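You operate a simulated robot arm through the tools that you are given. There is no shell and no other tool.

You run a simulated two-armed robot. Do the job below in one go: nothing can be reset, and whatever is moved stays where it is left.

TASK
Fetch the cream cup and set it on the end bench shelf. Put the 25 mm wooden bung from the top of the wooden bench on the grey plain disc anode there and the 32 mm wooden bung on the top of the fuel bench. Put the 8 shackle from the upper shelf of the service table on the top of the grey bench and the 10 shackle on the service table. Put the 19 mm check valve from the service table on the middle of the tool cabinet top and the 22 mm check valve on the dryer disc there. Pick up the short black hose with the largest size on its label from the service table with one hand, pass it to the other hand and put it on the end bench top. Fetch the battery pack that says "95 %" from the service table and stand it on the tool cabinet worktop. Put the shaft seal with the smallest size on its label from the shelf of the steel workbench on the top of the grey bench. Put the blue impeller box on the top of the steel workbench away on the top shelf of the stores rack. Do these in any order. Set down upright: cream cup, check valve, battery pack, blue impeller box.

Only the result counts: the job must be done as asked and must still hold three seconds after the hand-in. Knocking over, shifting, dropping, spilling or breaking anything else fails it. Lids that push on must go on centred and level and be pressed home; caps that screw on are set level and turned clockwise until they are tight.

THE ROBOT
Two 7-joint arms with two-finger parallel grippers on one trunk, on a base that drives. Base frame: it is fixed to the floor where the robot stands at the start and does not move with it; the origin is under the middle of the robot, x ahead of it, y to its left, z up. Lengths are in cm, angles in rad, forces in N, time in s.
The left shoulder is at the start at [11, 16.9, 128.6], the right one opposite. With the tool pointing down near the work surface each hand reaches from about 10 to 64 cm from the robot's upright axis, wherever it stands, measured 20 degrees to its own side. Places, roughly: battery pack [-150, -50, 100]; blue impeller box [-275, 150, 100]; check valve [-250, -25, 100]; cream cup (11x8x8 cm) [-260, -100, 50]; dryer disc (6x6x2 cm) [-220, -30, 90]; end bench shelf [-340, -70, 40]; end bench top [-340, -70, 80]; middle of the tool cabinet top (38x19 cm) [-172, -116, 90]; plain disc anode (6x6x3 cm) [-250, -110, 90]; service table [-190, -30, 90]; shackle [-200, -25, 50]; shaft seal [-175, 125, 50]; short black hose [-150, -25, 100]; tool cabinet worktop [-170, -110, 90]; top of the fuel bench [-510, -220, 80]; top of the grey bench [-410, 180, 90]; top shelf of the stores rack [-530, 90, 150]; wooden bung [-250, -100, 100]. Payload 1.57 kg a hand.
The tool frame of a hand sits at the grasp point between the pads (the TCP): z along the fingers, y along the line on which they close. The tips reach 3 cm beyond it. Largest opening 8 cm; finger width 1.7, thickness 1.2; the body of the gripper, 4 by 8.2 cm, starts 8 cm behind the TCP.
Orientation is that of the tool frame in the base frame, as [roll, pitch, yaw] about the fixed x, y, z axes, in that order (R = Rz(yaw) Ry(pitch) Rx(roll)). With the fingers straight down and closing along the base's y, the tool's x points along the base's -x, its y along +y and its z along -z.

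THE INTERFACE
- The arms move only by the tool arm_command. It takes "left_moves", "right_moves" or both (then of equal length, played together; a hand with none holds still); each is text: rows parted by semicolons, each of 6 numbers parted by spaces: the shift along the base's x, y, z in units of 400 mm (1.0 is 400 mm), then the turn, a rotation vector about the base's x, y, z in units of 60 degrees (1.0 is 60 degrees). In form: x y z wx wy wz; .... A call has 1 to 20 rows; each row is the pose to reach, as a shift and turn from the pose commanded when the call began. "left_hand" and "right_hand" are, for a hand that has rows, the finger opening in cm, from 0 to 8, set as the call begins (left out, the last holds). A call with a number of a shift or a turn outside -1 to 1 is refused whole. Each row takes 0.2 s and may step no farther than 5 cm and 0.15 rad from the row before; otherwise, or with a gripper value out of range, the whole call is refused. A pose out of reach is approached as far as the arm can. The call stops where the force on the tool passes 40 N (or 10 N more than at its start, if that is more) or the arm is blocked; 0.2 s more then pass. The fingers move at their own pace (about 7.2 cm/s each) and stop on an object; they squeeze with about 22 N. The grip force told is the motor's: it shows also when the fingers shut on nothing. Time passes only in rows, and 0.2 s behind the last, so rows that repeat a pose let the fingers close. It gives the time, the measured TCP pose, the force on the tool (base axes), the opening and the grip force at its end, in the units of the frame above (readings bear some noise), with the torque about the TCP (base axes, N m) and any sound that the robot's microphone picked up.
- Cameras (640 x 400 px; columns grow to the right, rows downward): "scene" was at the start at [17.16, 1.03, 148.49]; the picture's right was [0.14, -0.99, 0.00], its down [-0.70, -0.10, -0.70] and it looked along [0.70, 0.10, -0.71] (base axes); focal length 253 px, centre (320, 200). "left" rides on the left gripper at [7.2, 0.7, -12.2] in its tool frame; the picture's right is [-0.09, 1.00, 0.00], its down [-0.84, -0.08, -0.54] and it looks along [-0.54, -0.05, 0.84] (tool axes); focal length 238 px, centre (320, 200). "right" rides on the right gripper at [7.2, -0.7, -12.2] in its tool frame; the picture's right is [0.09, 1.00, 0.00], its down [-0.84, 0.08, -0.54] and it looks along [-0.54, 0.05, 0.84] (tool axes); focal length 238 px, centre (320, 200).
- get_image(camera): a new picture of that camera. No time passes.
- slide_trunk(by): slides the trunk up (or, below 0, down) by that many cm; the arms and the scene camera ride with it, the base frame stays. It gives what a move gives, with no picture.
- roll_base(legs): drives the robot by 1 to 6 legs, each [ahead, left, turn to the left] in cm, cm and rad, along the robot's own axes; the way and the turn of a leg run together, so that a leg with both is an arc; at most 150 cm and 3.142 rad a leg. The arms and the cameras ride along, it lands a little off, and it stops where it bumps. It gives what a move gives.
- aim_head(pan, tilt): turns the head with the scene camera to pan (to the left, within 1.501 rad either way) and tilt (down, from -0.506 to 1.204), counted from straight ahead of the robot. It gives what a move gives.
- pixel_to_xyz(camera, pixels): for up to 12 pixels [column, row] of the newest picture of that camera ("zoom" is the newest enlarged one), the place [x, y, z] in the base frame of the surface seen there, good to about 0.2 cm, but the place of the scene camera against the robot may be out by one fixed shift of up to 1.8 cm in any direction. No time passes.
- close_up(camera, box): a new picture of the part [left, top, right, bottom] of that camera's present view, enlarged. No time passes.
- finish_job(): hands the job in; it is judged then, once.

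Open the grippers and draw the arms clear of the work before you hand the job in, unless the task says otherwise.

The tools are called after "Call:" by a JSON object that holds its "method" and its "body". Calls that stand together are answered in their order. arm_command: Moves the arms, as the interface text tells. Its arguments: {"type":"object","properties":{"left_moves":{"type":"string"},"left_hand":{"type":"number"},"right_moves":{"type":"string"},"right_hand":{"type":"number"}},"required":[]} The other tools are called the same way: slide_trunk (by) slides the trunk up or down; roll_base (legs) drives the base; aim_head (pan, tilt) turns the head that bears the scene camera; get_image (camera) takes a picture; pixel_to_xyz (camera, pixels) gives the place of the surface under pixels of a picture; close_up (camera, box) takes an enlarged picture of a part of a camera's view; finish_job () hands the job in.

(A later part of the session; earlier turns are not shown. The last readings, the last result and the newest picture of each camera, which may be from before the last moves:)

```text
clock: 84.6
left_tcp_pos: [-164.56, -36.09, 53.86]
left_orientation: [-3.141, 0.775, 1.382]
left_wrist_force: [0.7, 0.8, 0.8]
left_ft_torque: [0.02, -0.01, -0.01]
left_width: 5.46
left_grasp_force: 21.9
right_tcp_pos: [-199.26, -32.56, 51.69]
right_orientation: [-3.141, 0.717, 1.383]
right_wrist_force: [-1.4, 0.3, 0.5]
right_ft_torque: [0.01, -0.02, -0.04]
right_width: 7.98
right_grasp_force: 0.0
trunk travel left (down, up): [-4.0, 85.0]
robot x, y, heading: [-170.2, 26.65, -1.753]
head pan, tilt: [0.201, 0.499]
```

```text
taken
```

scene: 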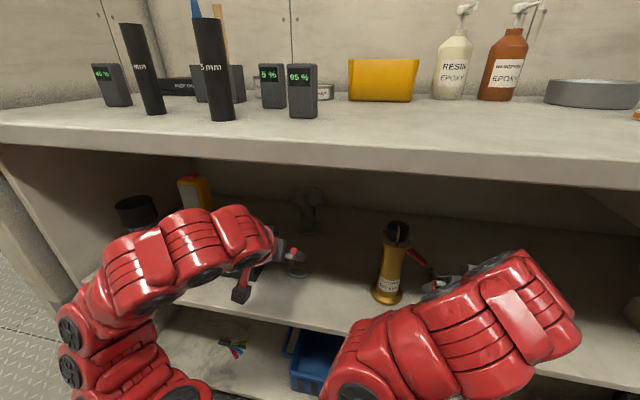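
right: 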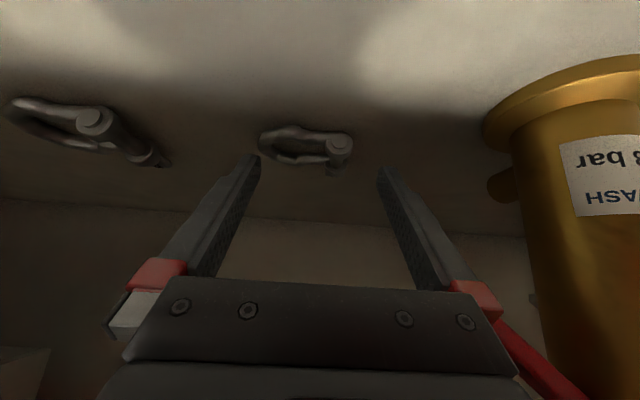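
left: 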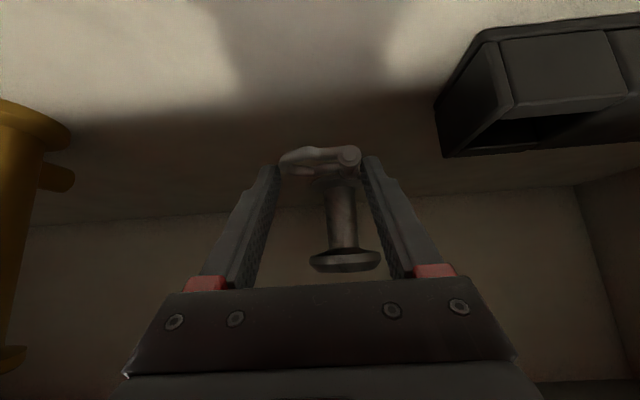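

Left holds firmly. Before moving the right hand further, I check the gap between its finger mount (490,310) and the red lever (510,335).

Call:
{"method": "close_up", "body": {"camera": "right", "box": [420, 250, 620, 400]}}

Call:
{"method": "pixel_to_xyz", "body": {"camera": "right", "pixels": [[470, 295], [490, 300], [495, 315], [505, 330], [520, 345], [540, 370], [560, 395], [500, 345]]}}

Call:
{"method": "get_image", "body": {"camera": "scene"}}

```text
2.67 times, centred on (520, 325) of right
```

zoom: 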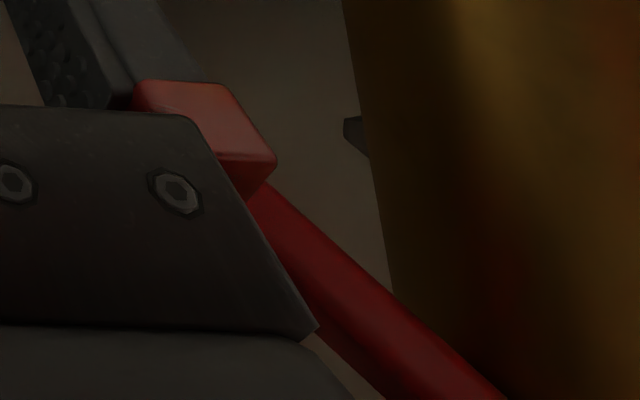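

```text
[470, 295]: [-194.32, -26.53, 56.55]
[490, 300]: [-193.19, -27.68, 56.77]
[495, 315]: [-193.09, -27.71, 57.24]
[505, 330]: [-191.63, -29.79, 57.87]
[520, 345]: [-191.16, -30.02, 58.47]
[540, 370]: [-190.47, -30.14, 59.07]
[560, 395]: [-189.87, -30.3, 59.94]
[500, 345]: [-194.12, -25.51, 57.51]
```

```text
taken
```

scene: 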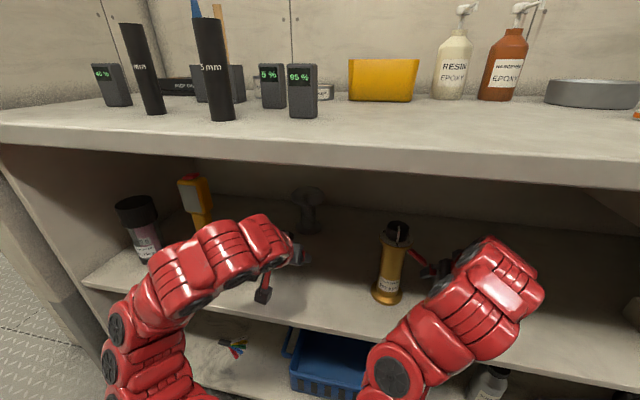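

There's ~1 cm in x between mount and lever after shifting right. I nudge the base right 1.3 cm, then forward 1.1 cm.

Call:
{"method": "roll_base", "body": {"legs": [[0, -1.3, 0], [1.1, 0, 0]]}}

Call:
{"method": "get_image", "body": {"camera": "right"}}

```text
clock: 85.7
left_tcp_pos: [-165.91, -37.09, 53.94]
left_orientation: [-3.14, 0.773, 1.385]
left_wrist_force: [-0.3, 1.4, -0.5]
left_ft_torque: [-0.02, 0.03, 0.0]
left_width: 5.48
left_grasp_force: 22.2
right_tcp_pos: [-200.76, -33.29, 51.67]
right_orientation: [-3.14, 0.716, 1.383]
right_wrist_force: [0.6, -0.1, -0.2]
right_ft_torque: [-0.01, 0.03, 0.0]
right_width: 8.0
right_grasp_force: 0.0
trunk travel left (down, up): [-4.0, 85.0]
robot x, y, heading: [-171.52, 25.6, -1.754]
head pan, tilt: [0.201, 0.499]
```

```text
taken
```

right: 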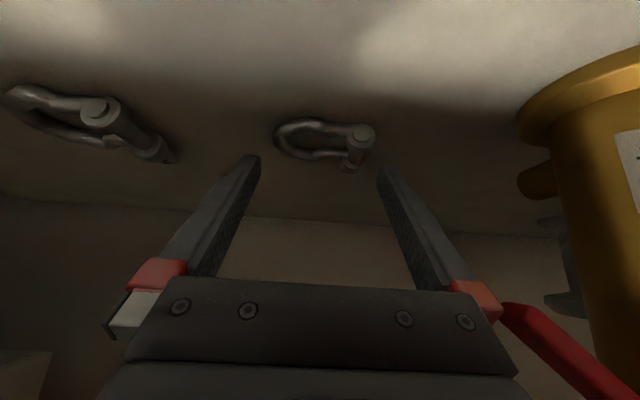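

Right hand is aligned over the 10 shackle (span 273–374, centre 323). I lower it 1.8 cm.

Call:
{"method": "arm_command", "body": {"right_moves": "0 0 -0.015 0 0 0; 0 0 -0.03 0 0 0; 0 0 -0.045 0 0 0"}}

Call:
{"method": "get_image", "body": {"camera": "right"}}

```text
clock: 86.5
left_tcp_pos: [-165.96, -36.98, 53.88]
left_orientation: [3.141, 0.774, 1.382]
left_wrist_force: [0.5, 0.1, -0.9]
left_ft_torque: [0.01, 0.04, 0.03]
left_width: 5.47
left_grasp_force: 21.2
right_tcp_pos: [-200.92, -33.32, 49.91]
right_orientation: [-3.14, 0.716, 1.383]
right_wrist_force: [-0.3, -0.2, 0.0]
right_ft_torque: [0.02, 0.02, 0.03]
right_width: 8.0
right_grasp_force: 0.1
trunk travel left (down, up): [-4.0, 85.0]
robot x, y, heading: [-171.47, 25.8, -1.755]
head pan, tilt: [0.201, 0.499]
```

```text
taken
```

right: 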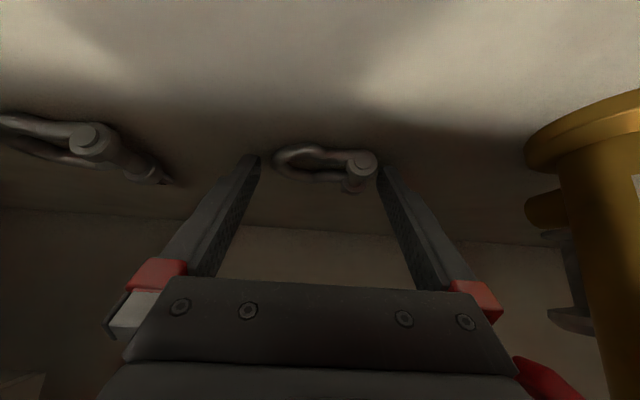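

The fingers straddle the 10 shackle. I close the right hand.

Call:
{"method": "arm_command", "body": {"right_moves": "0 0 0 0 0 0; 0 0 0 0 0 0; 0 0 0 0 0 0", "right_hand": 3}}

Call:
{"method": "arm_command", "body": {"right_moves": "0 0 0.025 0 0 0; 0 0 0.05 0 0 0; 0 0 0.075 0 0 0"}}

Call:
{"method": "get_image", "body": {"camera": "right"}}

```text
clock: 87.3
left_tcp_pos: [-165.97, -36.87, 53.86]
left_orientation: [3.14, 0.772, 1.384]
left_wrist_force: [-1.2, 0.5, 0.1]
left_ft_torque: [-0.01, 0.02, 0.01]
left_width: 5.45
left_grasp_force: 21.8
right_tcp_pos: [-200.79, -33.41, 49.94]
right_orientation: [-3.139, 0.718, 1.385]
right_wrist_force: [1.0, -0.4, 1.1]
right_ft_torque: [-0.02, 0.07, 0.04]
right_width: 6.94
right_grasp_force: 22.5
trunk travel left (down, up): [-4.0, 85.0]
robot x, y, heading: [-171.69, 26.02, -1.756]
head pan, tilt: [0.201, 0.499]
```

```text
clock: 88.1
left_tcp_pos: [-165.98, -37.02, 53.84]
left_orientation: [-3.141, 0.773, 1.384]
left_wrist_force: [-0.9, -1.0, -1.1]
left_ft_torque: [0.03, 0.0, 0.01]
left_width: 5.45
left_grasp_force: 21.9
right_tcp_pos: [-200.55, -33.4, 52.31]
right_orientation: [-3.132, 0.722, 1.385]
right_wrist_force: [0.3, -0.4, -0.7]
right_ft_torque: [0.03, -0.03, -0.03]
right_width: 6.92
right_grasp_force: 22.5
right hand out of reach, approached as far as the arm can: row 3
trunk travel left (down, up): [-4.0, 85.0]
robot x, y, heading: [-171.7, 25.64, -1.752]
head pan, tilt: [0.201, 0.499]
```

```text
taken
```

right: 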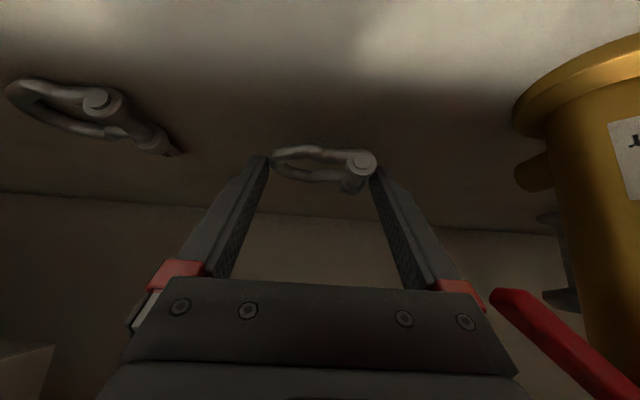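

Both shackles are held. I back straight out 45 cm, raise the trunk 39 cm, then shift right 12 cm.

Call:
{"method": "roll_base", "body": {"legs": [[-45, 0, 0]]}}

Call:
{"method": "slide_trunk", "body": {"by": 39}}

Call:
{"method": "get_image", "body": {"camera": "right"}}

Call:
{"method": "get_image", "body": {"camera": "left"}}

```text
clock: 90.8
left_tcp_pos: [-157.86, 6.54, 53.89]
left_orientation: [3.142, 0.773, 1.381]
left_wrist_force: [-0.5, 1.0, -1.4]
left_ft_torque: [0.01, 0.04, 0.01]
left_width: 5.42
left_grasp_force: 22.0
right_tcp_pos: [-192.48, 10.2, 52.29]
right_orientation: [-3.134, 0.725, 1.383]
right_wrist_force: [0.4, -0.4, -1.2]
right_ft_torque: [0.02, -0.02, 0.0]
right_width: 6.9
right_grasp_force: 22.3
trunk travel left (down, up): [-4.0, 85.0]
robot x, y, heading: [-163.57, 69.4, -1.752]
head pan, tilt: [0.201, 0.499]
```

```text
clock: 94.5
left_tcp_pos: [-157.86, 6.59, 92.93]
left_orientation: [3.141, 0.772, 1.383]
left_wrist_force: [0.0, -0.1, -1.0]
left_ft_torque: [0.01, 0.01, 0.01]
left_width: 5.43
left_grasp_force: 22.5
right_tcp_pos: [-192.58, 10.26, 91.3]
right_orientation: [-3.135, 0.723, 1.381]
right_wrist_force: [-0.2, 0.8, -1.6]
right_ft_torque: [0.01, 0.04, 0.04]
right_width: 6.91
right_grasp_force: 21.9
trunk travel left (down, up): [-43.0, 46.0]
robot x, y, heading: [-163.99, 69.29, -1.755]
head pan, tilt: [0.201, 0.499]
```

```text
taken
```

right: 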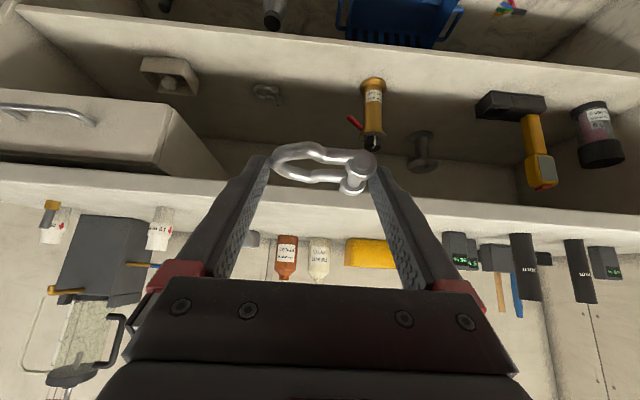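

```text
taken
```

left: 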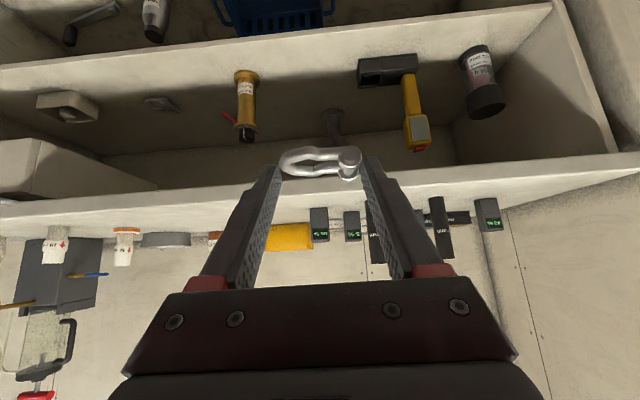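

Both shackles are held; table and shelf items are undisturbed. I drive right 12 cm and forward 31 cm to bring the 10 shackle over the table edge.

Call:
{"method": "roll_base", "body": {"legs": [[0, -12, 0], [31, 0, 0]]}}

Call:
{"method": "get_image", "body": {"camera": "right"}}

Call:
{"method": "get_image", "body": {"camera": "scene"}}

Call:
{"method": "close_up", "body": {"camera": "left", "box": [260, 130, 380, 200]}}

```text
clock: 97.4
left_tcp_pos: [-176.34, -21.55, 92.8]
left_orientation: [-3.14, 0.772, 1.375]
left_wrist_force: [-0.4, -0.5, -1.3]
left_ft_torque: [0.02, -0.02, 0.0]
left_width: 5.43
left_grasp_force: 21.9
right_tcp_pos: [-210.92, -17.49, 91.16]
right_orientation: [-3.135, 0.722, 1.374]
right_wrist_force: [-0.1, -0.9, -1.1]
right_ft_torque: [0.04, 0.06, -0.01]
right_width: 6.88
right_grasp_force: 22.2
trunk travel left (down, up): [-43.0, 46.0]
robot x, y, heading: [-181.53, 41.2, -1.759]
head pan, tilt: [0.201, 0.499]
```

```text
taken
```

right: 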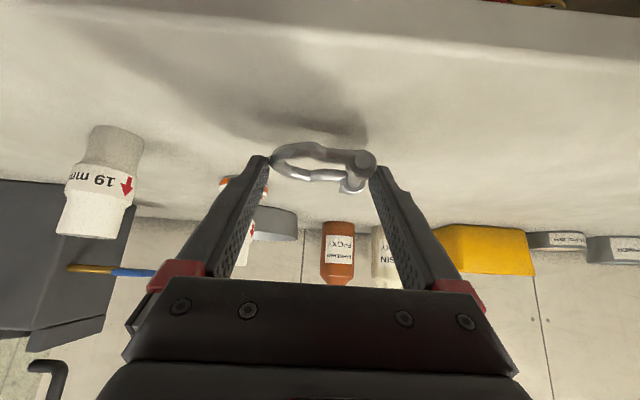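

```text
taken
```

scene: 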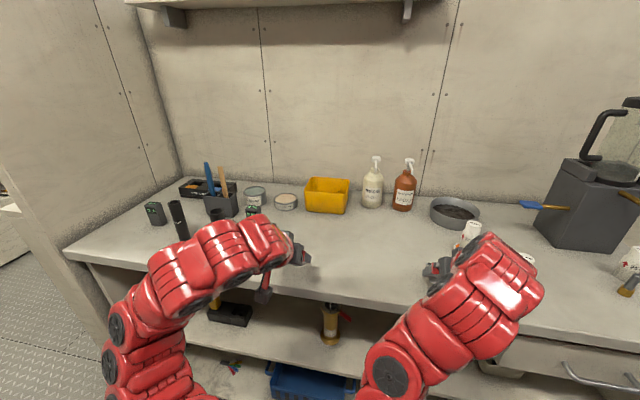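

```text
5.33 times, centred on (320, 165) of left
```

zoom: 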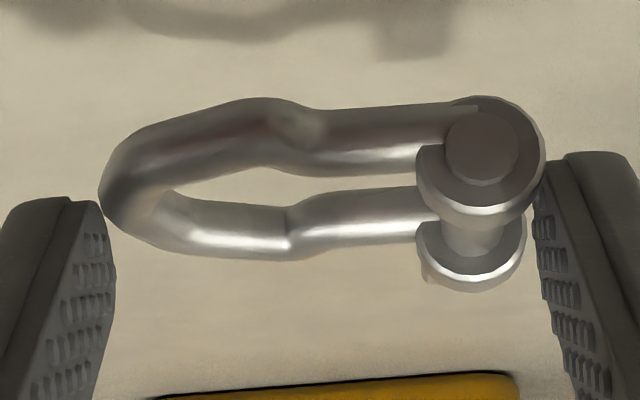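

Right hand with the 10 shackle is over free table (s≈103, t≈−5.5). I lower 2.2 cm to the top and release.

Call:
{"method": "arm_command", "body": {"right_moves": "0 0 -0.02 0 0 0; 0 0 -0.04 0 0 0; 0 0 -0.055 0 0 0; 0 0 -0.055 0 0 0"}}

Call:
{"method": "get_image", "body": {"camera": "right"}}

```text
clock: 98.4
left_tcp_pos: [-176.3, -21.47, 92.86]
left_orientation: [3.14, 0.774, 1.376]
left_wrist_force: [-0.4, -0.4, -0.7]
left_ft_torque: [0.03, 0.0, -0.03]
left_width: 5.44
left_grasp_force: 22.1
right_tcp_pos: [-210.8, -17.43, 89.06]
right_orientation: [-3.132, 0.723, 1.376]
right_wrist_force: [-0.4, 0.0, -1.0]
right_ft_torque: [0.0, 0.03, -0.02]
right_width: 6.87
right_grasp_force: 21.8
trunk travel left (down, up): [-43.0, 46.0]
robot x, y, heading: [-181.57, 41.2, -1.761]
head pan, tilt: [0.201, 0.499]
```

```text
taken
```

right: 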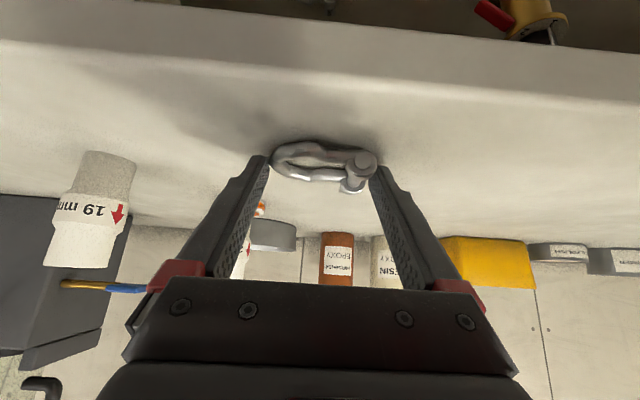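

Just above the surface; I lower 0.1 more, then open.

Call:
{"method": "arm_command", "body": {"right_moves": "0 0 -0.003 0 0 0; 0 0 -0.003 0 0 0"}}

Call:
{"method": "arm_command", "body": {"right_moves": "0 0 0 0 0 0; 0 0 0 0 0 0; 0 0 0 0 0 0", "right_hand": 8}}

Call:
{"method": "arm_command", "body": {"right_moves": "0.003 0.017 0.05 0 0 0; 0.006 0.033 0.1 0 0 0; 0.01 0.05 0.15 0 0 0"}}

Call:
{"method": "get_image", "body": {"camera": "right"}}

```text
clock: 99.0
left_tcp_pos: [-176.29, -21.28, 92.89]
left_orientation: [-3.141, 0.773, 1.374]
left_wrist_force: [0.4, 0.3, -0.7]
left_ft_torque: [0.02, 0.02, -0.02]
left_width: 5.45
left_grasp_force: 22.3
right_tcp_pos: [-210.78, -17.5, 88.94]
right_orientation: [-3.136, 0.722, 1.376]
right_wrist_force: [0.4, 0.5, -0.5]
right_ft_torque: [0.04, 0.05, 0.0]
right_width: 6.87
right_grasp_force: 21.8
trunk travel left (down, up): [-43.0, 46.0]
robot x, y, heading: [-181.51, 41.23, -1.758]
head pan, tilt: [0.201, 0.499]
```

```text
clock: 99.8
left_tcp_pos: [-176.23, -21.4, 92.85]
left_orientation: [3.141, 0.773, 1.375]
left_wrist_force: [-0.8, -0.3, -1.2]
left_ft_torque: [0.04, -0.02, -0.02]
left_width: 5.44
left_grasp_force: 22.4
right_tcp_pos: [-210.88, -17.47, 88.95]
right_orientation: [-3.135, 0.722, 1.375]
right_wrist_force: [0.0, 1.0, -0.2]
right_ft_torque: [-0.02, 0.0, -0.01]
right_width: 8.01
right_grasp_force: 0.1
trunk travel left (down, up): [-43.0, 46.0]
robot x, y, heading: [-181.47, 41.43, -1.762]
head pan, tilt: [0.201, 0.499]
```

```text
clock: 100.6
left_tcp_pos: [-176.28, -21.29, 92.94]
left_orientation: [-3.142, 0.775, 1.376]
left_wrist_force: [0.1, -0.1, -0.5]
left_ft_torque: [0.04, 0.02, 0.03]
left_width: 5.42
left_grasp_force: 21.8
right_tcp_pos: [-209.53, -14.99, 93.06]
right_orientation: [-3.124, 0.734, 1.375]
right_wrist_force: [0.6, -0.5, 1.2]
right_ft_torque: [-0.03, 0.01, 0.01]
right_width: 7.96
right_grasp_force: 0.1
right hand out of reach, approached as far as the arm can: row 2, 3
trunk travel left (down, up): [-43.0, 46.0]
robot x, y, heading: [-181.15, 41.09, -1.766]
head pan, tilt: [0.201, 0.499]
```

```text
taken
```

right: 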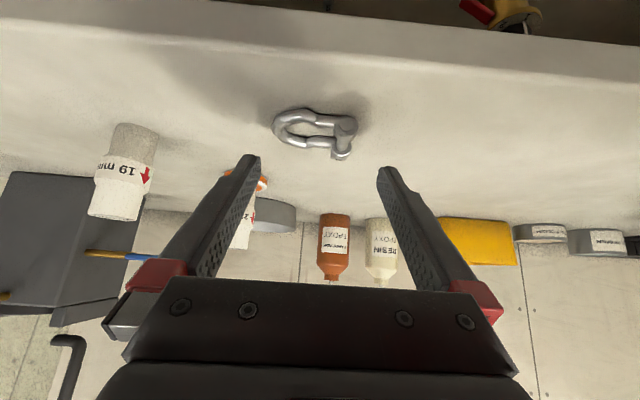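

The 10 shackle lies flat on the table. I zoom to confirm its label and look at all hoses with a close-up.

Call:
{"method": "close_up", "body": {"camera": "right", "box": [265, 95, 365, 165]}}

Call:
{"method": "close_up", "body": {"camera": "scene", "box": [130, 150, 350, 260]}}

```text
5.71 times, centred on (315, 130) of right
```

zoom: 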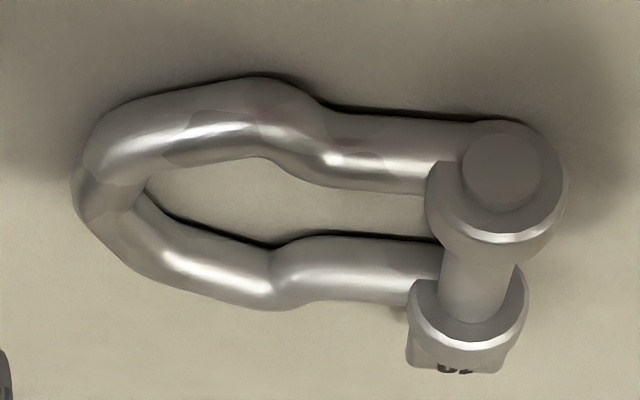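

```text
2.91 times, centred on (240, 205) of scene
```

zoom: 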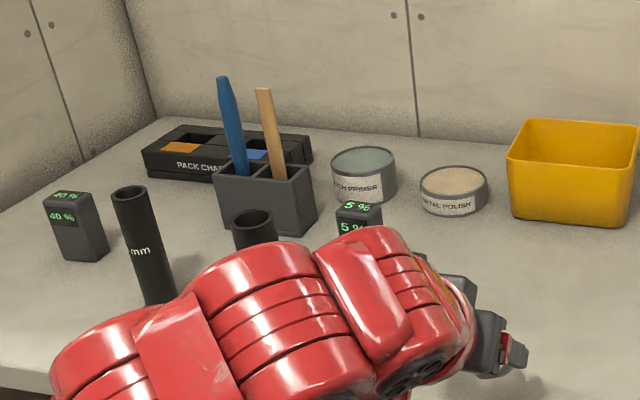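

Now the shaft seal: I back up to mid-aisle and draw both hands in by ~18 cm before turning round.

Call:
{"method": "roll_base", "body": {"legs": [[-10, 0, 0]]}}

Call:
{"method": "arm_command", "body": {"left_moves": "0.021 0.11 0.02 0.04 -0.008 0; 0.042 0.22 0.04 0.08 -0.015 0; 0.063 0.33 0.06 0.12 -0.023 0; 0.084 0.44 0.08 0.16 -0.03 0", "right_moves": "0.021 0.11 0 0.05 -0.01 0; 0.042 0.22 0 0.1 -0.02 0; 0.063 0.33 0 0.15 -0.03 0; 0.084 0.44 0 0.2 -0.04 0"}}

```text
clock: 101.8
left_tcp_pos: [-174.52, -11.35, 92.91]
left_orientation: [3.141, 0.776, 1.372]
left_wrist_force: [-0.2, 0.5, 0.1]
left_ft_torque: [0.02, 0.03, 0.0]
left_width: 5.45
left_grasp_force: 21.4
right_tcp_pos: [-207.72, -5.08, 92.92]
right_orientation: [-3.124, 0.734, 1.374]
right_wrist_force: [0.5, -0.6, -0.4]
right_ft_torque: [0.0, 0.03, -0.02]
right_width: 8.0
right_grasp_force: 0.2
trunk travel left (down, up): [-43.0, 46.0]
robot x, y, heading: [-179.72, 51.31, -1.764]
head pan, tilt: [0.201, 0.499]
```

```text
clock: 102.8
left_tcp_pos: [-171.19, 6.23, 96.17]
left_orientation: [-3.133, 0.598, 1.378]
left_wrist_force: [0.7, 0.7, -0.3]
left_ft_torque: [0.01, 0.02, 0.0]
left_width: 5.43
left_grasp_force: 21.9
left hand out of reach, approached as far as the arm can: row 3
right_tcp_pos: [-204.54, 12.4, 94.01]
right_orientation: [-3.123, 0.519, 1.376]
right_wrist_force: [0.4, 1.0, -0.1]
right_ft_torque: [-0.01, 0.03, -0.02]
right_width: 8.01
right_grasp_force: 0.0
right hand out of reach, approached as far as the arm can: row 4
trunk travel left (down, up): [-43.0, 46.0]
robot x, y, heading: [-179.51, 51.44, -1.766]
head pan, tilt: [0.201, 0.499]
```

Hands are within ~46 cm of the axis. I turn 180° to face the steel workbench and look.

Call:
{"method": "roll_base", "body": {"legs": [[0, 0, 1.57], [0, 0, 1.575]]}}

Call:
{"method": "aim_head", "body": {"pan": 0, "tilt": 0.6}}

Call:
{"method": "get_image", "body": {"camera": "scene"}}

```text
clock: 110.8
left_tcp_pos: [-187.01, 96.64, 96.23]
left_orientation: [-3.134, 0.598, -1.78]
left_wrist_force: [0.4, 0.0, -0.6]
left_ft_torque: [0.0, -0.01, -0.02]
left_width: 5.42
left_grasp_force: 21.5
right_tcp_pos: [-154.05, 89.75, 93.72]
right_orientation: [-3.124, 0.517, -1.787]
right_wrist_force: [0.5, 0.5, 0.6]
right_ft_torque: [0.05, -0.01, -0.01]
right_width: 8.03
right_grasp_force: 0.1
trunk travel left (down, up): [-43.0, 46.0]
robot x, y, heading: [-179.61, 51.18, 1.36]
head pan, tilt: [0.201, 0.499]
```

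```text
clock: 111.5
left_tcp_pos: [-186.99, 96.73, 96.26]
left_orientation: [-3.134, 0.599, -1.782]
left_wrist_force: [1.1, 0.1, -1.0]
left_ft_torque: [-0.04, -0.01, 0.02]
left_width: 5.43
left_grasp_force: 22.8
right_tcp_pos: [-153.97, 89.76, 93.68]
right_orientation: [-3.123, 0.516, -1.784]
right_wrist_force: [-0.5, 0.5, 0.1]
right_ft_torque: [0.01, 0.01, 0.0]
right_width: 8.01
right_grasp_force: 0.1
trunk travel left (down, up): [-43.0, 46.0]
robot x, y, heading: [-179.83, 51.15, 1.359]
head pan, tilt: [0.0, 0.6]
```

```text
taken
```

scene: 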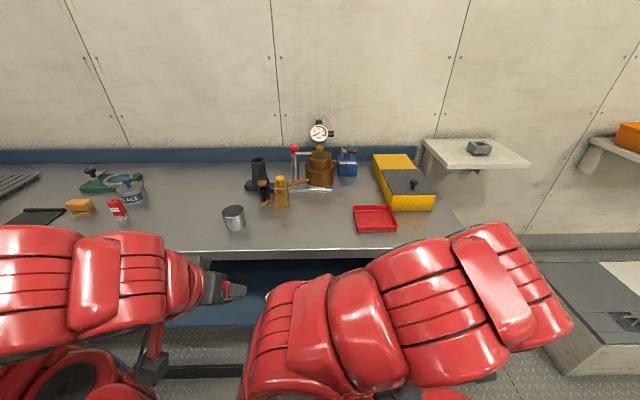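

I lower the trunk 39 cm again to view the workbench shelf.

Call:
{"method": "slide_trunk", "body": {"by": -39}}

Call:
{"method": "aim_head", "body": {"pan": 0, "tilt": 0.45}}

Call:
{"method": "get_image", "body": {"camera": "scene"}}

Call:
{"method": "get_image", "body": {"camera": "right"}}

Call:
{"method": "get_image", "body": {"camera": "left"}}

```text
clock: 115.3
left_tcp_pos: [-187.17, 96.67, 57.2]
left_orientation: [-3.134, 0.6, -1.783]
left_wrist_force: [0.5, 0.5, -0.3]
left_ft_torque: [-0.03, 0.0, 0.02]
left_width: 5.42
left_grasp_force: 22.1
right_tcp_pos: [-154.02, 89.8, 54.75]
right_orientation: [-3.124, 0.517, -1.786]
right_wrist_force: [0.5, -0.1, 0.5]
right_ft_torque: [0.01, -0.01, 0.0]
right_width: 8.0
right_grasp_force: 0.1
trunk travel left (down, up): [-4.0, 85.0]
robot x, y, heading: [-179.54, 51.3, 1.363]
head pan, tilt: [0.0, 0.6]
```

```text
clock: 116.0
left_tcp_pos: [-187.01, 96.58, 57.19]
left_orientation: [-3.133, 0.598, -1.781]
left_wrist_force: [0.1, 0.3, -0.5]
left_ft_torque: [-0.01, -0.01, 0.0]
left_width: 5.41
left_grasp_force: 22.0
right_tcp_pos: [-153.9, 89.7, 54.7]
right_orientation: [-3.125, 0.516, -1.787]
right_wrist_force: [-0.4, -0.4, 0.3]
right_ft_torque: [0.02, 0.03, 0.02]
right_width: 7.99
right_grasp_force: 0.0
trunk travel left (down, up): [-4.0, 85.0]
robot x, y, heading: [-179.23, 50.89, 1.358]
head pan, tilt: [0.0, 0.45]
```

```text
taken
```

scene: 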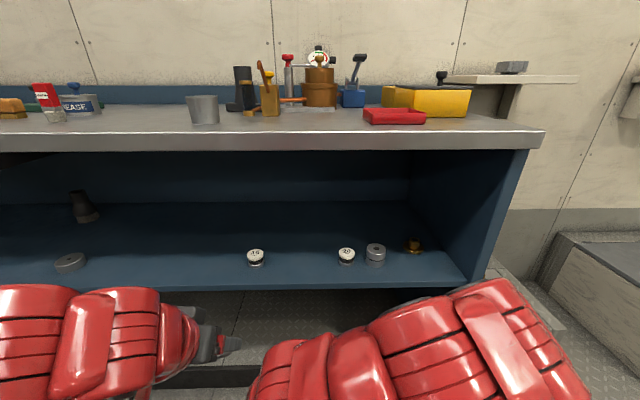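

```text
taken
```

right: 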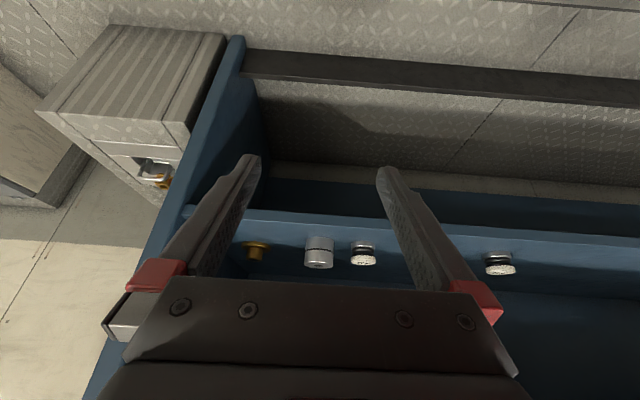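

```text
taken
```

left: 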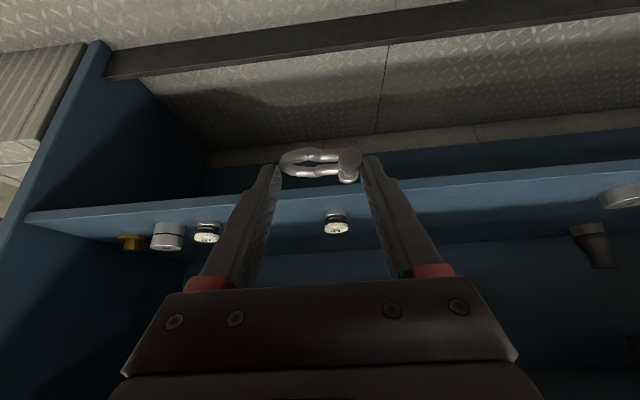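

The shelf holds white-topped seals at (256,257), (347,255) and grey items at (375,253), (70,262). I zoom to read the sizes.

Call:
{"method": "close_up", "body": {"camera": "scene", "box": [230, 230, 430, 290]}}

Call:
{"method": "close_up", "body": {"camera": "scene", "box": [30, 180, 150, 290]}}

Call:
{"method": "close_up", "body": {"camera": "right", "box": [230, 220, 540, 290]}}

Call:
{"method": "pixel_to_xyz", "body": {"camera": "scene", "pixels": [[256, 252], [347, 250], [375, 248], [70, 262], [256, 262], [347, 260], [300, 283], [300, 150], [413, 245], [85, 210]]}}

```text
3.20 times, centred on (330, 260) of scene
```

zoom: 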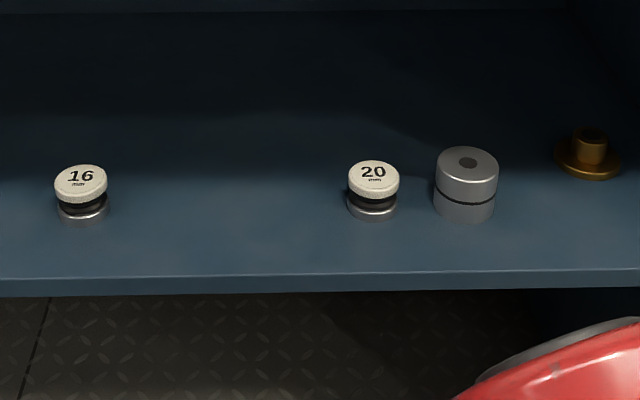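

```text
3.64 times, centred on (90, 235) of scene
```

zoom: 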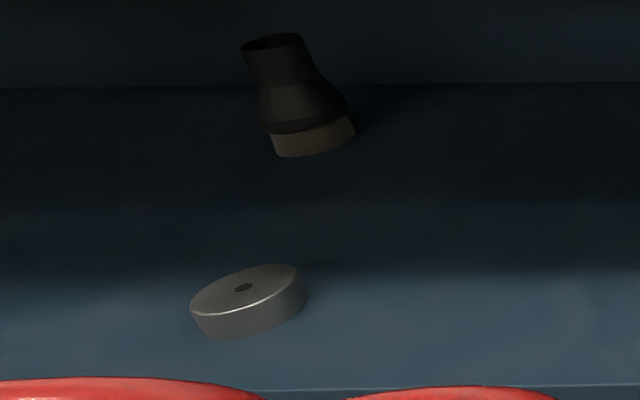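

```text
2.06 times, centred on (385, 255) of right
```

zoom: 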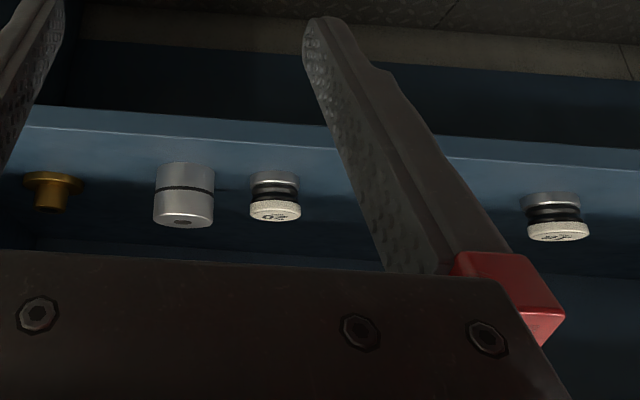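

```text
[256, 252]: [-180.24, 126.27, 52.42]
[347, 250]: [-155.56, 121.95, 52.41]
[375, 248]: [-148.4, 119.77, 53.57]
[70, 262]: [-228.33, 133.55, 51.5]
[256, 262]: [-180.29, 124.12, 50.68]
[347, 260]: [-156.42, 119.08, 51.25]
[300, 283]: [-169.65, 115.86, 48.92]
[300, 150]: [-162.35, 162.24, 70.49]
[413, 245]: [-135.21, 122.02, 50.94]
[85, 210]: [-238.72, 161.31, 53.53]
```

Seals read 16 mm (at −180,125) and 20 mm. I pan left to check that no other (smaller) seal stands further along the shelf.

Call:
{"method": "aim_head", "body": {"pan": 0.7, "tilt": 0.35}}

Call:
{"method": "get_image", "body": {"camera": "scene"}}

```text
clock: 117.0
left_tcp_pos: [-187.04, 96.56, 57.2]
left_orientation: [-3.134, 0.599, -1.782]
left_wrist_force: [0.7, -0.2, -1.2]
left_ft_torque: [-0.03, -0.03, -0.01]
left_width: 5.4
left_grasp_force: 22.0
right_tcp_pos: [-154.06, 89.73, 54.67]
right_orientation: [-3.124, 0.517, -1.787]
right_wrist_force: [-0.1, -0.3, 0.6]
right_ft_torque: [0.01, -0.02, -0.03]
right_width: 7.98
right_grasp_force: 0.1
trunk travel left (down, up): [-4.0, 85.0]
robot x, y, heading: [-179.77, 51.07, 1.357]
head pan, tilt: [0.7, 0.351]
```

```text
taken
```

scene: 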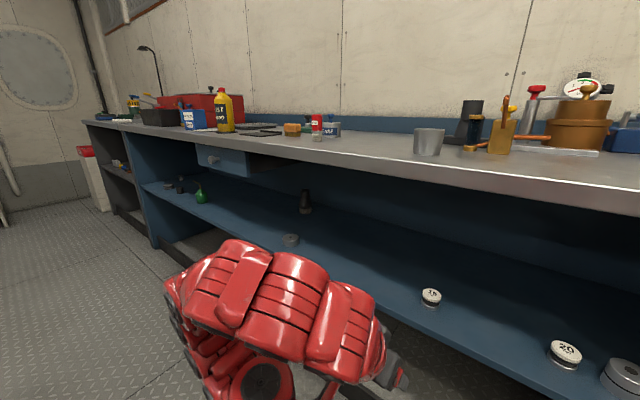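

Call:
{"method": "close_up", "body": {"camera": "scene", "box": [100, 140, 320, 260]}}

Call:
{"method": "pixel_to_xyz", "body": {"camera": "scene", "pixels": [[290, 240], [200, 195], [180, 182], [168, 186], [120, 165], [192, 120], [222, 120], [305, 128], [95, 130], [150, 240]]}}

Call:
{"method": "close_up", "body": {"camera": "scene", "box": [80, 80, 360, 160]}}

```text
2.91 times, centred on (210, 200) of scene
```

zoom: 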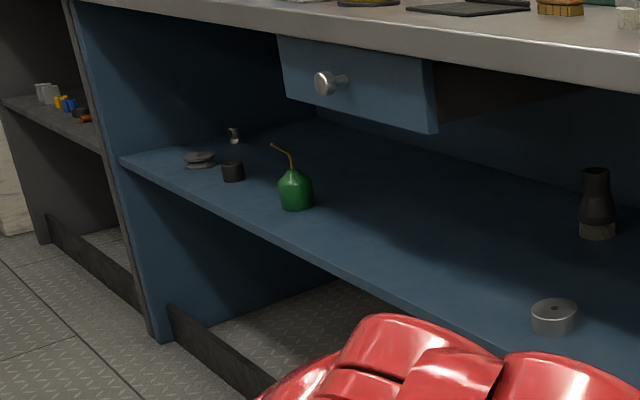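

```text
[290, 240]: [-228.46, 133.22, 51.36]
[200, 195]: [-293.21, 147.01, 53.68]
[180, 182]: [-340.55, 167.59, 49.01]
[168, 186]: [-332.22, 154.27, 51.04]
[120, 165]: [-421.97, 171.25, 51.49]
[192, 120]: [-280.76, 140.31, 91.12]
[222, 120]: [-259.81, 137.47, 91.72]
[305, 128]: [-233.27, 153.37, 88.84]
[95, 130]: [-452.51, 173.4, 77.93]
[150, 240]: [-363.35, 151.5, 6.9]
```

```text
2.29 times, centred on (220, 120) of scene
```

zoom: 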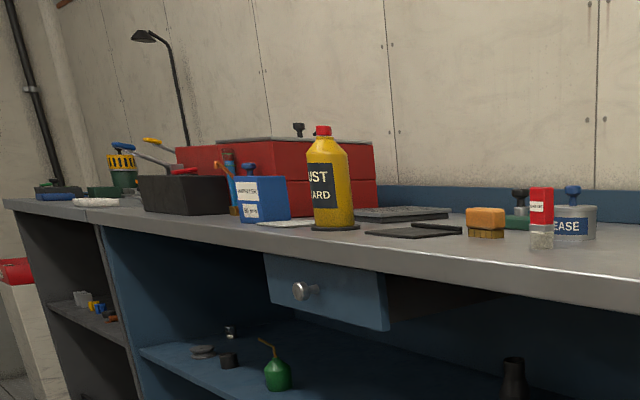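

There's a small white-topped item near (180,186). I zoom harder to see whether it is another seal.

Call:
{"method": "close_up", "body": {"camera": "scene", "box": [155, 172, 205, 204]}}

Call:
{"method": "pixel_to_xyz", "body": {"camera": "zoom", "pixels": [[320, 150], [320, 180]]}}

```text
12.50 times, centred on (180, 188) of scene
```

zoom: 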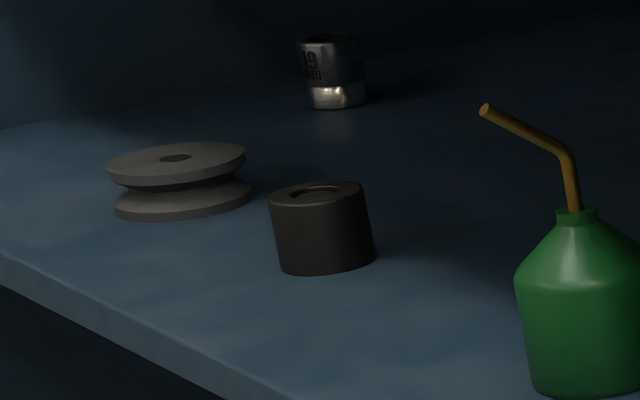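

```text
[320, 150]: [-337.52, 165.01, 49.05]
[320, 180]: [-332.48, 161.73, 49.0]
```

That item is a 19 mm socket, so the 16 mm seal is the smallest. I drive left 31 and forward 17 so the right hand faces the 16 mm seal.

Call:
{"method": "roll_base", "body": {"legs": [[0, 0, 0.023], [0, 31.5, 0], [17, 0, 0]]}}

Call:
{"method": "get_image", "body": {"camera": "right"}}

Call:
{"method": "get_image", "body": {"camera": "left"}}

```text
clock: 120.6
left_tcp_pos: [-217.24, 118.43, 57.23]
left_orientation: [-3.134, 0.6, -1.744]
left_wrist_force: [-0.1, 0.6, -0.6]
left_ft_torque: [0.02, -0.04, -0.04]
left_width: 5.44
left_grasp_force: 22.5
right_tcp_pos: [-184.04, 112.75, 54.76]
right_orientation: [-3.122, 0.517, -1.749]
right_wrist_force: [-0.5, -0.1, -0.1]
right_ft_torque: [0.02, -0.04, 0.02]
right_width: 7.99
right_grasp_force: 0.0
trunk travel left (down, up): [-4.0, 85.0]
robot x, y, heading: [-208.33, 73.45, 1.399]
head pan, tilt: [0.7, 0.351]
```

```text
taken
```

right: 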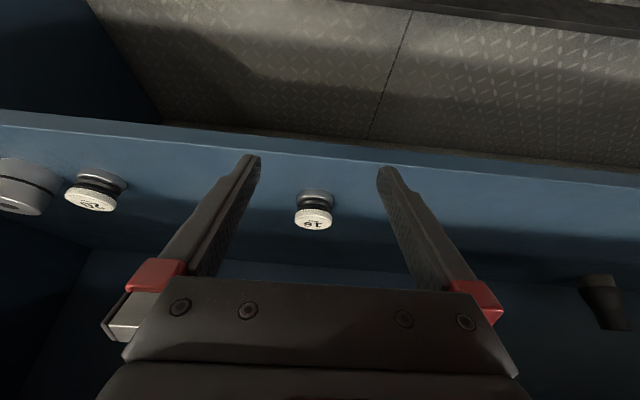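

```text
taken
```

left: 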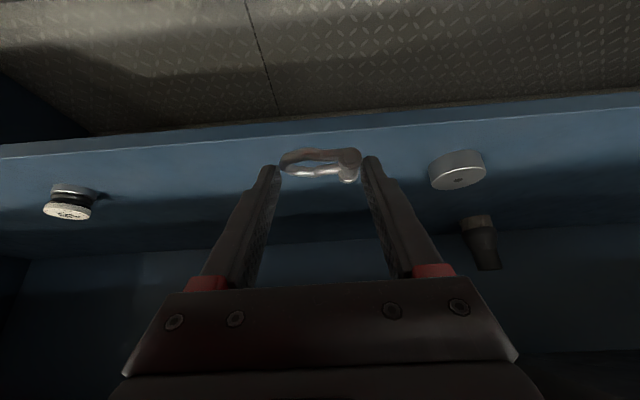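

The 16 mm seal is at (313,210) in the right view. I measure its outline.

Call:
{"method": "close_up", "body": {"camera": "right", "box": [280, 175, 350, 240]}}

Call:
{"method": "pixel_to_xyz", "body": {"camera": "right", "pixels": [[313, 222], [296, 217], [330, 217], [316, 195], [301, 195], [331, 196], [316, 212], [320, 170], [350, 215], [280, 160], [320, 155]]}}

Call:
{"method": "pixel_to_xyz", "body": {"camera": "left", "pixels": [[431, 180], [485, 165], [460, 180], [320, 130], [480, 225]]}}

```text
6.15 times, centred on (315, 208) of right
```

zoom: 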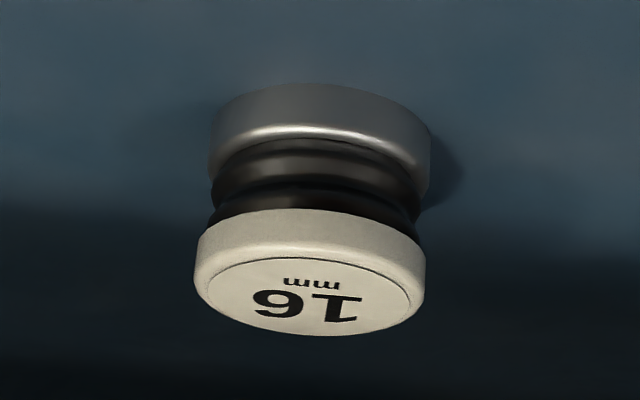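

```text
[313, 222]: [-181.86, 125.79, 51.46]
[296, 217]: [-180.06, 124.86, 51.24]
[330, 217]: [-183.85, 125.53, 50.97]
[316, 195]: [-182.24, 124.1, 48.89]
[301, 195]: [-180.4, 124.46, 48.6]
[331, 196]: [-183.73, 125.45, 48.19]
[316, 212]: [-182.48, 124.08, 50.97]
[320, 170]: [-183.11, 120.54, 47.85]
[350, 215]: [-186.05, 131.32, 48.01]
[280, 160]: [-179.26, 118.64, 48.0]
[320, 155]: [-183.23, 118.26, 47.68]
```

```text
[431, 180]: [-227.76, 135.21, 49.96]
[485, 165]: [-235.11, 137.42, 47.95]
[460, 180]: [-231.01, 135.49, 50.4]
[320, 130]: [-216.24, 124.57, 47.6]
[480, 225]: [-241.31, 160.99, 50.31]
```

Seal centre is (-182.0,126.0), shelf z=47.95, cap Ø3.8. I move the right hand in above it, then down to z≈51.3.

Call:
{"method": "arm_command", "body": {"right_moves": "0.03 0.05 0 0 0 0; 0.0485 0.13 0 0 0 0; 0.0485 0.22 0 0 0 0; 0.0485 0.316 0 0 0 0; 0.0485 0.316 -0.04 0 0 0"}}

Call:
{"method": "get_image", "body": {"camera": "right"}}

```text
clock: 121.5
left_tcp_pos: [-217.25, 118.15, 57.41]
left_orientation: [-3.133, 0.602, -1.747]
left_wrist_force: [0.7, 0.3, -0.2]
left_ft_torque: [0.01, 0.01, -0.01]
left_width: 5.42
left_grasp_force: 22.3
right_tcp_pos: [-183.84, 119.41, 51.17]
right_orientation: [-3.112, 0.527, -1.746]
right_wrist_force: [-4.8, -18.7, 24.0]
right_ft_torque: [-0.2, 1.12, 0.86]
right_width: 8.01
right_grasp_force: 0.1
right hand out of reach, approached as far as the arm can: row 1, 2, 3, 4
trunk travel left (down, up): [-4.0, 85.0]
robot x, y, heading: [-208.26, 73.5, 1.394]
head pan, tilt: [0.7, 0.351]
stopped in row 4 (right hand): the force on the tool passed its limit at 119 N (the readings are from after the stop); the commanded pose is now the measured one
```

```text
taken
```

right: 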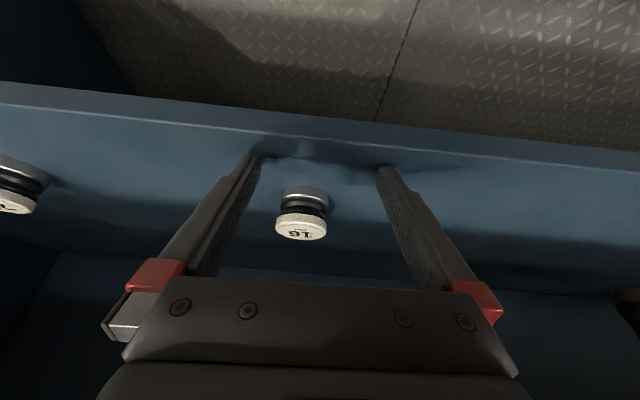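

The forward move exceeded reach and the tips pressed the shelf. I lift the right hand 3 cm and tilt it 0.13 rad more, since farther reach needs more tilt.

Call:
{"method": "arm_command", "body": {"right_moves": "0 0 0.03 0 0 0; 0 0 0.06 0.03 -0.005 0; 0 0 0.075 0.06 -0.011 0; 0 0 0.085 0.09 -0.016 0; 0 0 0.085 0.122 -0.0215 0"}}

Call:
{"method": "get_image", "body": {"camera": "right"}}

```text
clock: 122.7
left_tcp_pos: [-217.37, 118.47, 57.07]
left_orientation: [-3.135, 0.598, -1.747]
left_wrist_force: [0.0, -0.1, 0.1]
left_ft_torque: [-0.02, -0.05, 0.02]
left_width: 5.43
left_grasp_force: 21.8
right_tcp_pos: [-183.85, 119.67, 54.67]
right_orientation: [-3.115, 0.651, -1.747]
right_wrist_force: [0.7, 0.2, -0.2]
right_ft_torque: [0.01, 0.01, -0.02]
right_width: 8.0
right_grasp_force: 0.0
right hand out of reach, approached as far as the arm can: row 1, 2
trunk travel left (down, up): [-4.0, 85.0]
robot x, y, heading: [-208.13, 73.39, 1.396]
head pan, tilt: [0.7, 0.351]
```

```text
taken
```

right: 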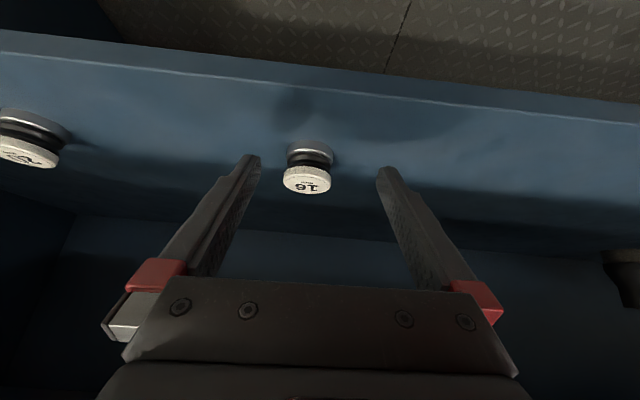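

Now at tilt 0.65, z 54.7. I use the base to go forward 5.7 and right 0.7 so the fingers straddle the seal.

Call:
{"method": "roll_base", "body": {"legs": [[5.7, -0.7, 0]]}}

Call:
{"method": "get_image", "body": {"camera": "right"}}

Call:
{"method": "pixel_to_xyz", "body": {"camera": "right", "pixels": [[310, 225], [320, 200]]}}

```text
clock: 123.6
left_tcp_pos: [-215.65, 123.99, 57.18]
left_orientation: [-3.133, 0.599, -1.747]
left_wrist_force: [-0.2, 0.0, -0.3]
left_ft_torque: [-0.01, -0.01, 0.0]
left_width: 5.44
left_grasp_force: 22.3
right_tcp_pos: [-182.13, 125.07, 54.58]
right_orientation: [-3.112, 0.651, -1.744]
right_wrist_force: [0.9, -0.6, 0.9]
right_ft_torque: [0.02, -0.05, 0.0]
right_width: 8.01
right_grasp_force: 0.0
trunk travel left (down, up): [-4.0, 85.0]
robot x, y, heading: [-206.75, 79.15, 1.398]
head pan, tilt: [0.7, 0.351]
```

```text
taken
```

right: 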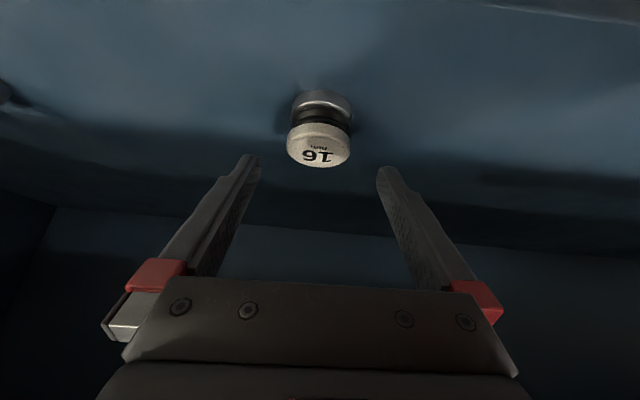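

```text
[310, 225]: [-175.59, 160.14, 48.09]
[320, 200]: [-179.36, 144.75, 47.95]
```

Alignment is good (seal at (318,150), between fingers). I lower 3.3 cm straight down.

Call:
{"method": "arm_command", "body": {"right_moves": "0 0 -0.03 0 0 0; 0 0 -0.06 0 0 0; 0 0 -0.083 0 0 0"}}

Call:
{"method": "get_image", "body": {"camera": "right"}}

```text
clock: 124.4
left_tcp_pos: [-215.57, 123.95, 57.1]
left_orientation: [-3.134, 0.599, -1.747]
left_wrist_force: [0.8, -0.7, 0.0]
left_ft_torque: [-0.01, 0.0, 0.0]
left_width: 5.43
left_grasp_force: 22.6
right_tcp_pos: [-182.21, 125.1, 54.59]
right_orientation: [-3.112, 0.653, -1.746]
right_wrist_force: [-0.3, -0.3, 0.0]
right_ft_torque: [-0.02, 0.0, 0.02]
right_width: 8.01
right_grasp_force: 0.1
right hand out of reach, approached as far as the arm can: row 1, 2, 3
trunk travel left (down, up): [-4.0, 85.0]
robot x, y, heading: [-206.76, 78.78, 1.395]
head pan, tilt: [0.7, 0.351]
```

```text
taken
```

right: 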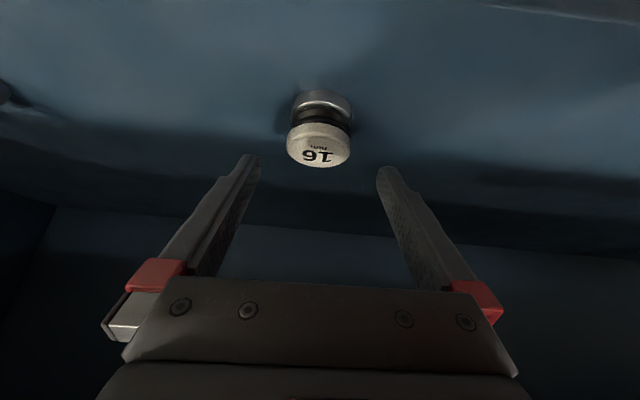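

The feasible band couples height and tilt, so I go down 3.3 cm while reducing the tilt by 0.12 rad.

Call:
{"method": "arm_command", "body": {"right_moves": "0 0 -0.021 -0.028 0.005 0; 0 0 -0.042 -0.056 0.01 0; 0 0 -0.062 -0.085 0.015 0; 0 0 -0.083 -0.113 0.02 0"}}

Call:
{"method": "get_image", "body": {"camera": "right"}}

```text
clock: 125.4
left_tcp_pos: [-215.62, 124.0, 57.2]
left_orientation: [-3.135, 0.599, -1.747]
left_wrist_force: [0.1, 0.1, -0.8]
left_ft_torque: [-0.05, 0.0, 0.01]
left_width: 5.41
left_grasp_force: 21.6
right_tcp_pos: [-182.3, 124.82, 51.36]
right_orientation: [-3.111, 0.53, -1.748]
right_wrist_force: [0.1, 0.1, -0.6]
right_ft_torque: [-0.02, 0.03, -0.02]
right_width: 8.01
right_grasp_force: 0.1
trunk travel left (down, up): [-4.0, 85.0]
robot x, y, heading: [-206.61, 78.98, 1.391]
head pan, tilt: [0.7, 0.351]
```

```text
taken
```

right: 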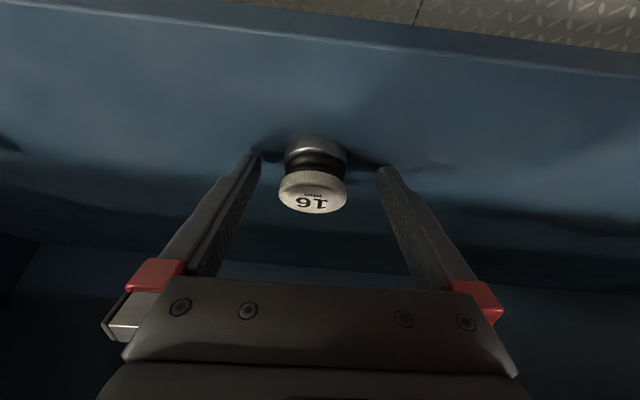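

The seal is between the fingers. I close the right hand.

Call:
{"method": "arm_command", "body": {"right_moves": "0 0 0 0 0 0; 0 0 0 0 0 0; 0 0 0 0 0 0; 0 0 0 0 0 0", "right_hand": 1}}

Call:
{"method": "get_image", "body": {"camera": "right"}}

```text
clock: 126.4
left_tcp_pos: [-215.62, 124.07, 57.23]
left_orientation: [-3.134, 0.597, -1.747]
left_wrist_force: [1.4, 0.1, -0.7]
left_ft_torque: [-0.03, 0.01, -0.02]
left_width: 5.44
left_grasp_force: 21.6
right_tcp_pos: [-182.24, 124.95, 51.4]
right_orientation: [-3.112, 0.531, -1.747]
right_wrist_force: [-0.7, 0.6, 0.1]
right_ft_torque: [-0.04, 0.01, -0.02]
right_width: 4.24
right_grasp_force: 21.9
trunk travel left (down, up): [-4.0, 85.0]
robot x, y, heading: [-206.58, 78.9, 1.397]
head pan, tilt: [0.7, 0.351]
```

```text
taken
```

right: 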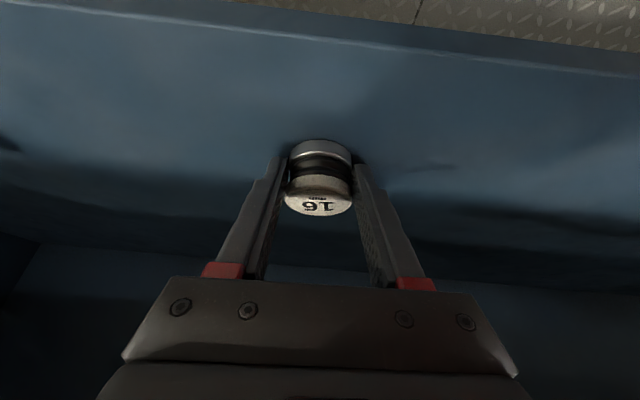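

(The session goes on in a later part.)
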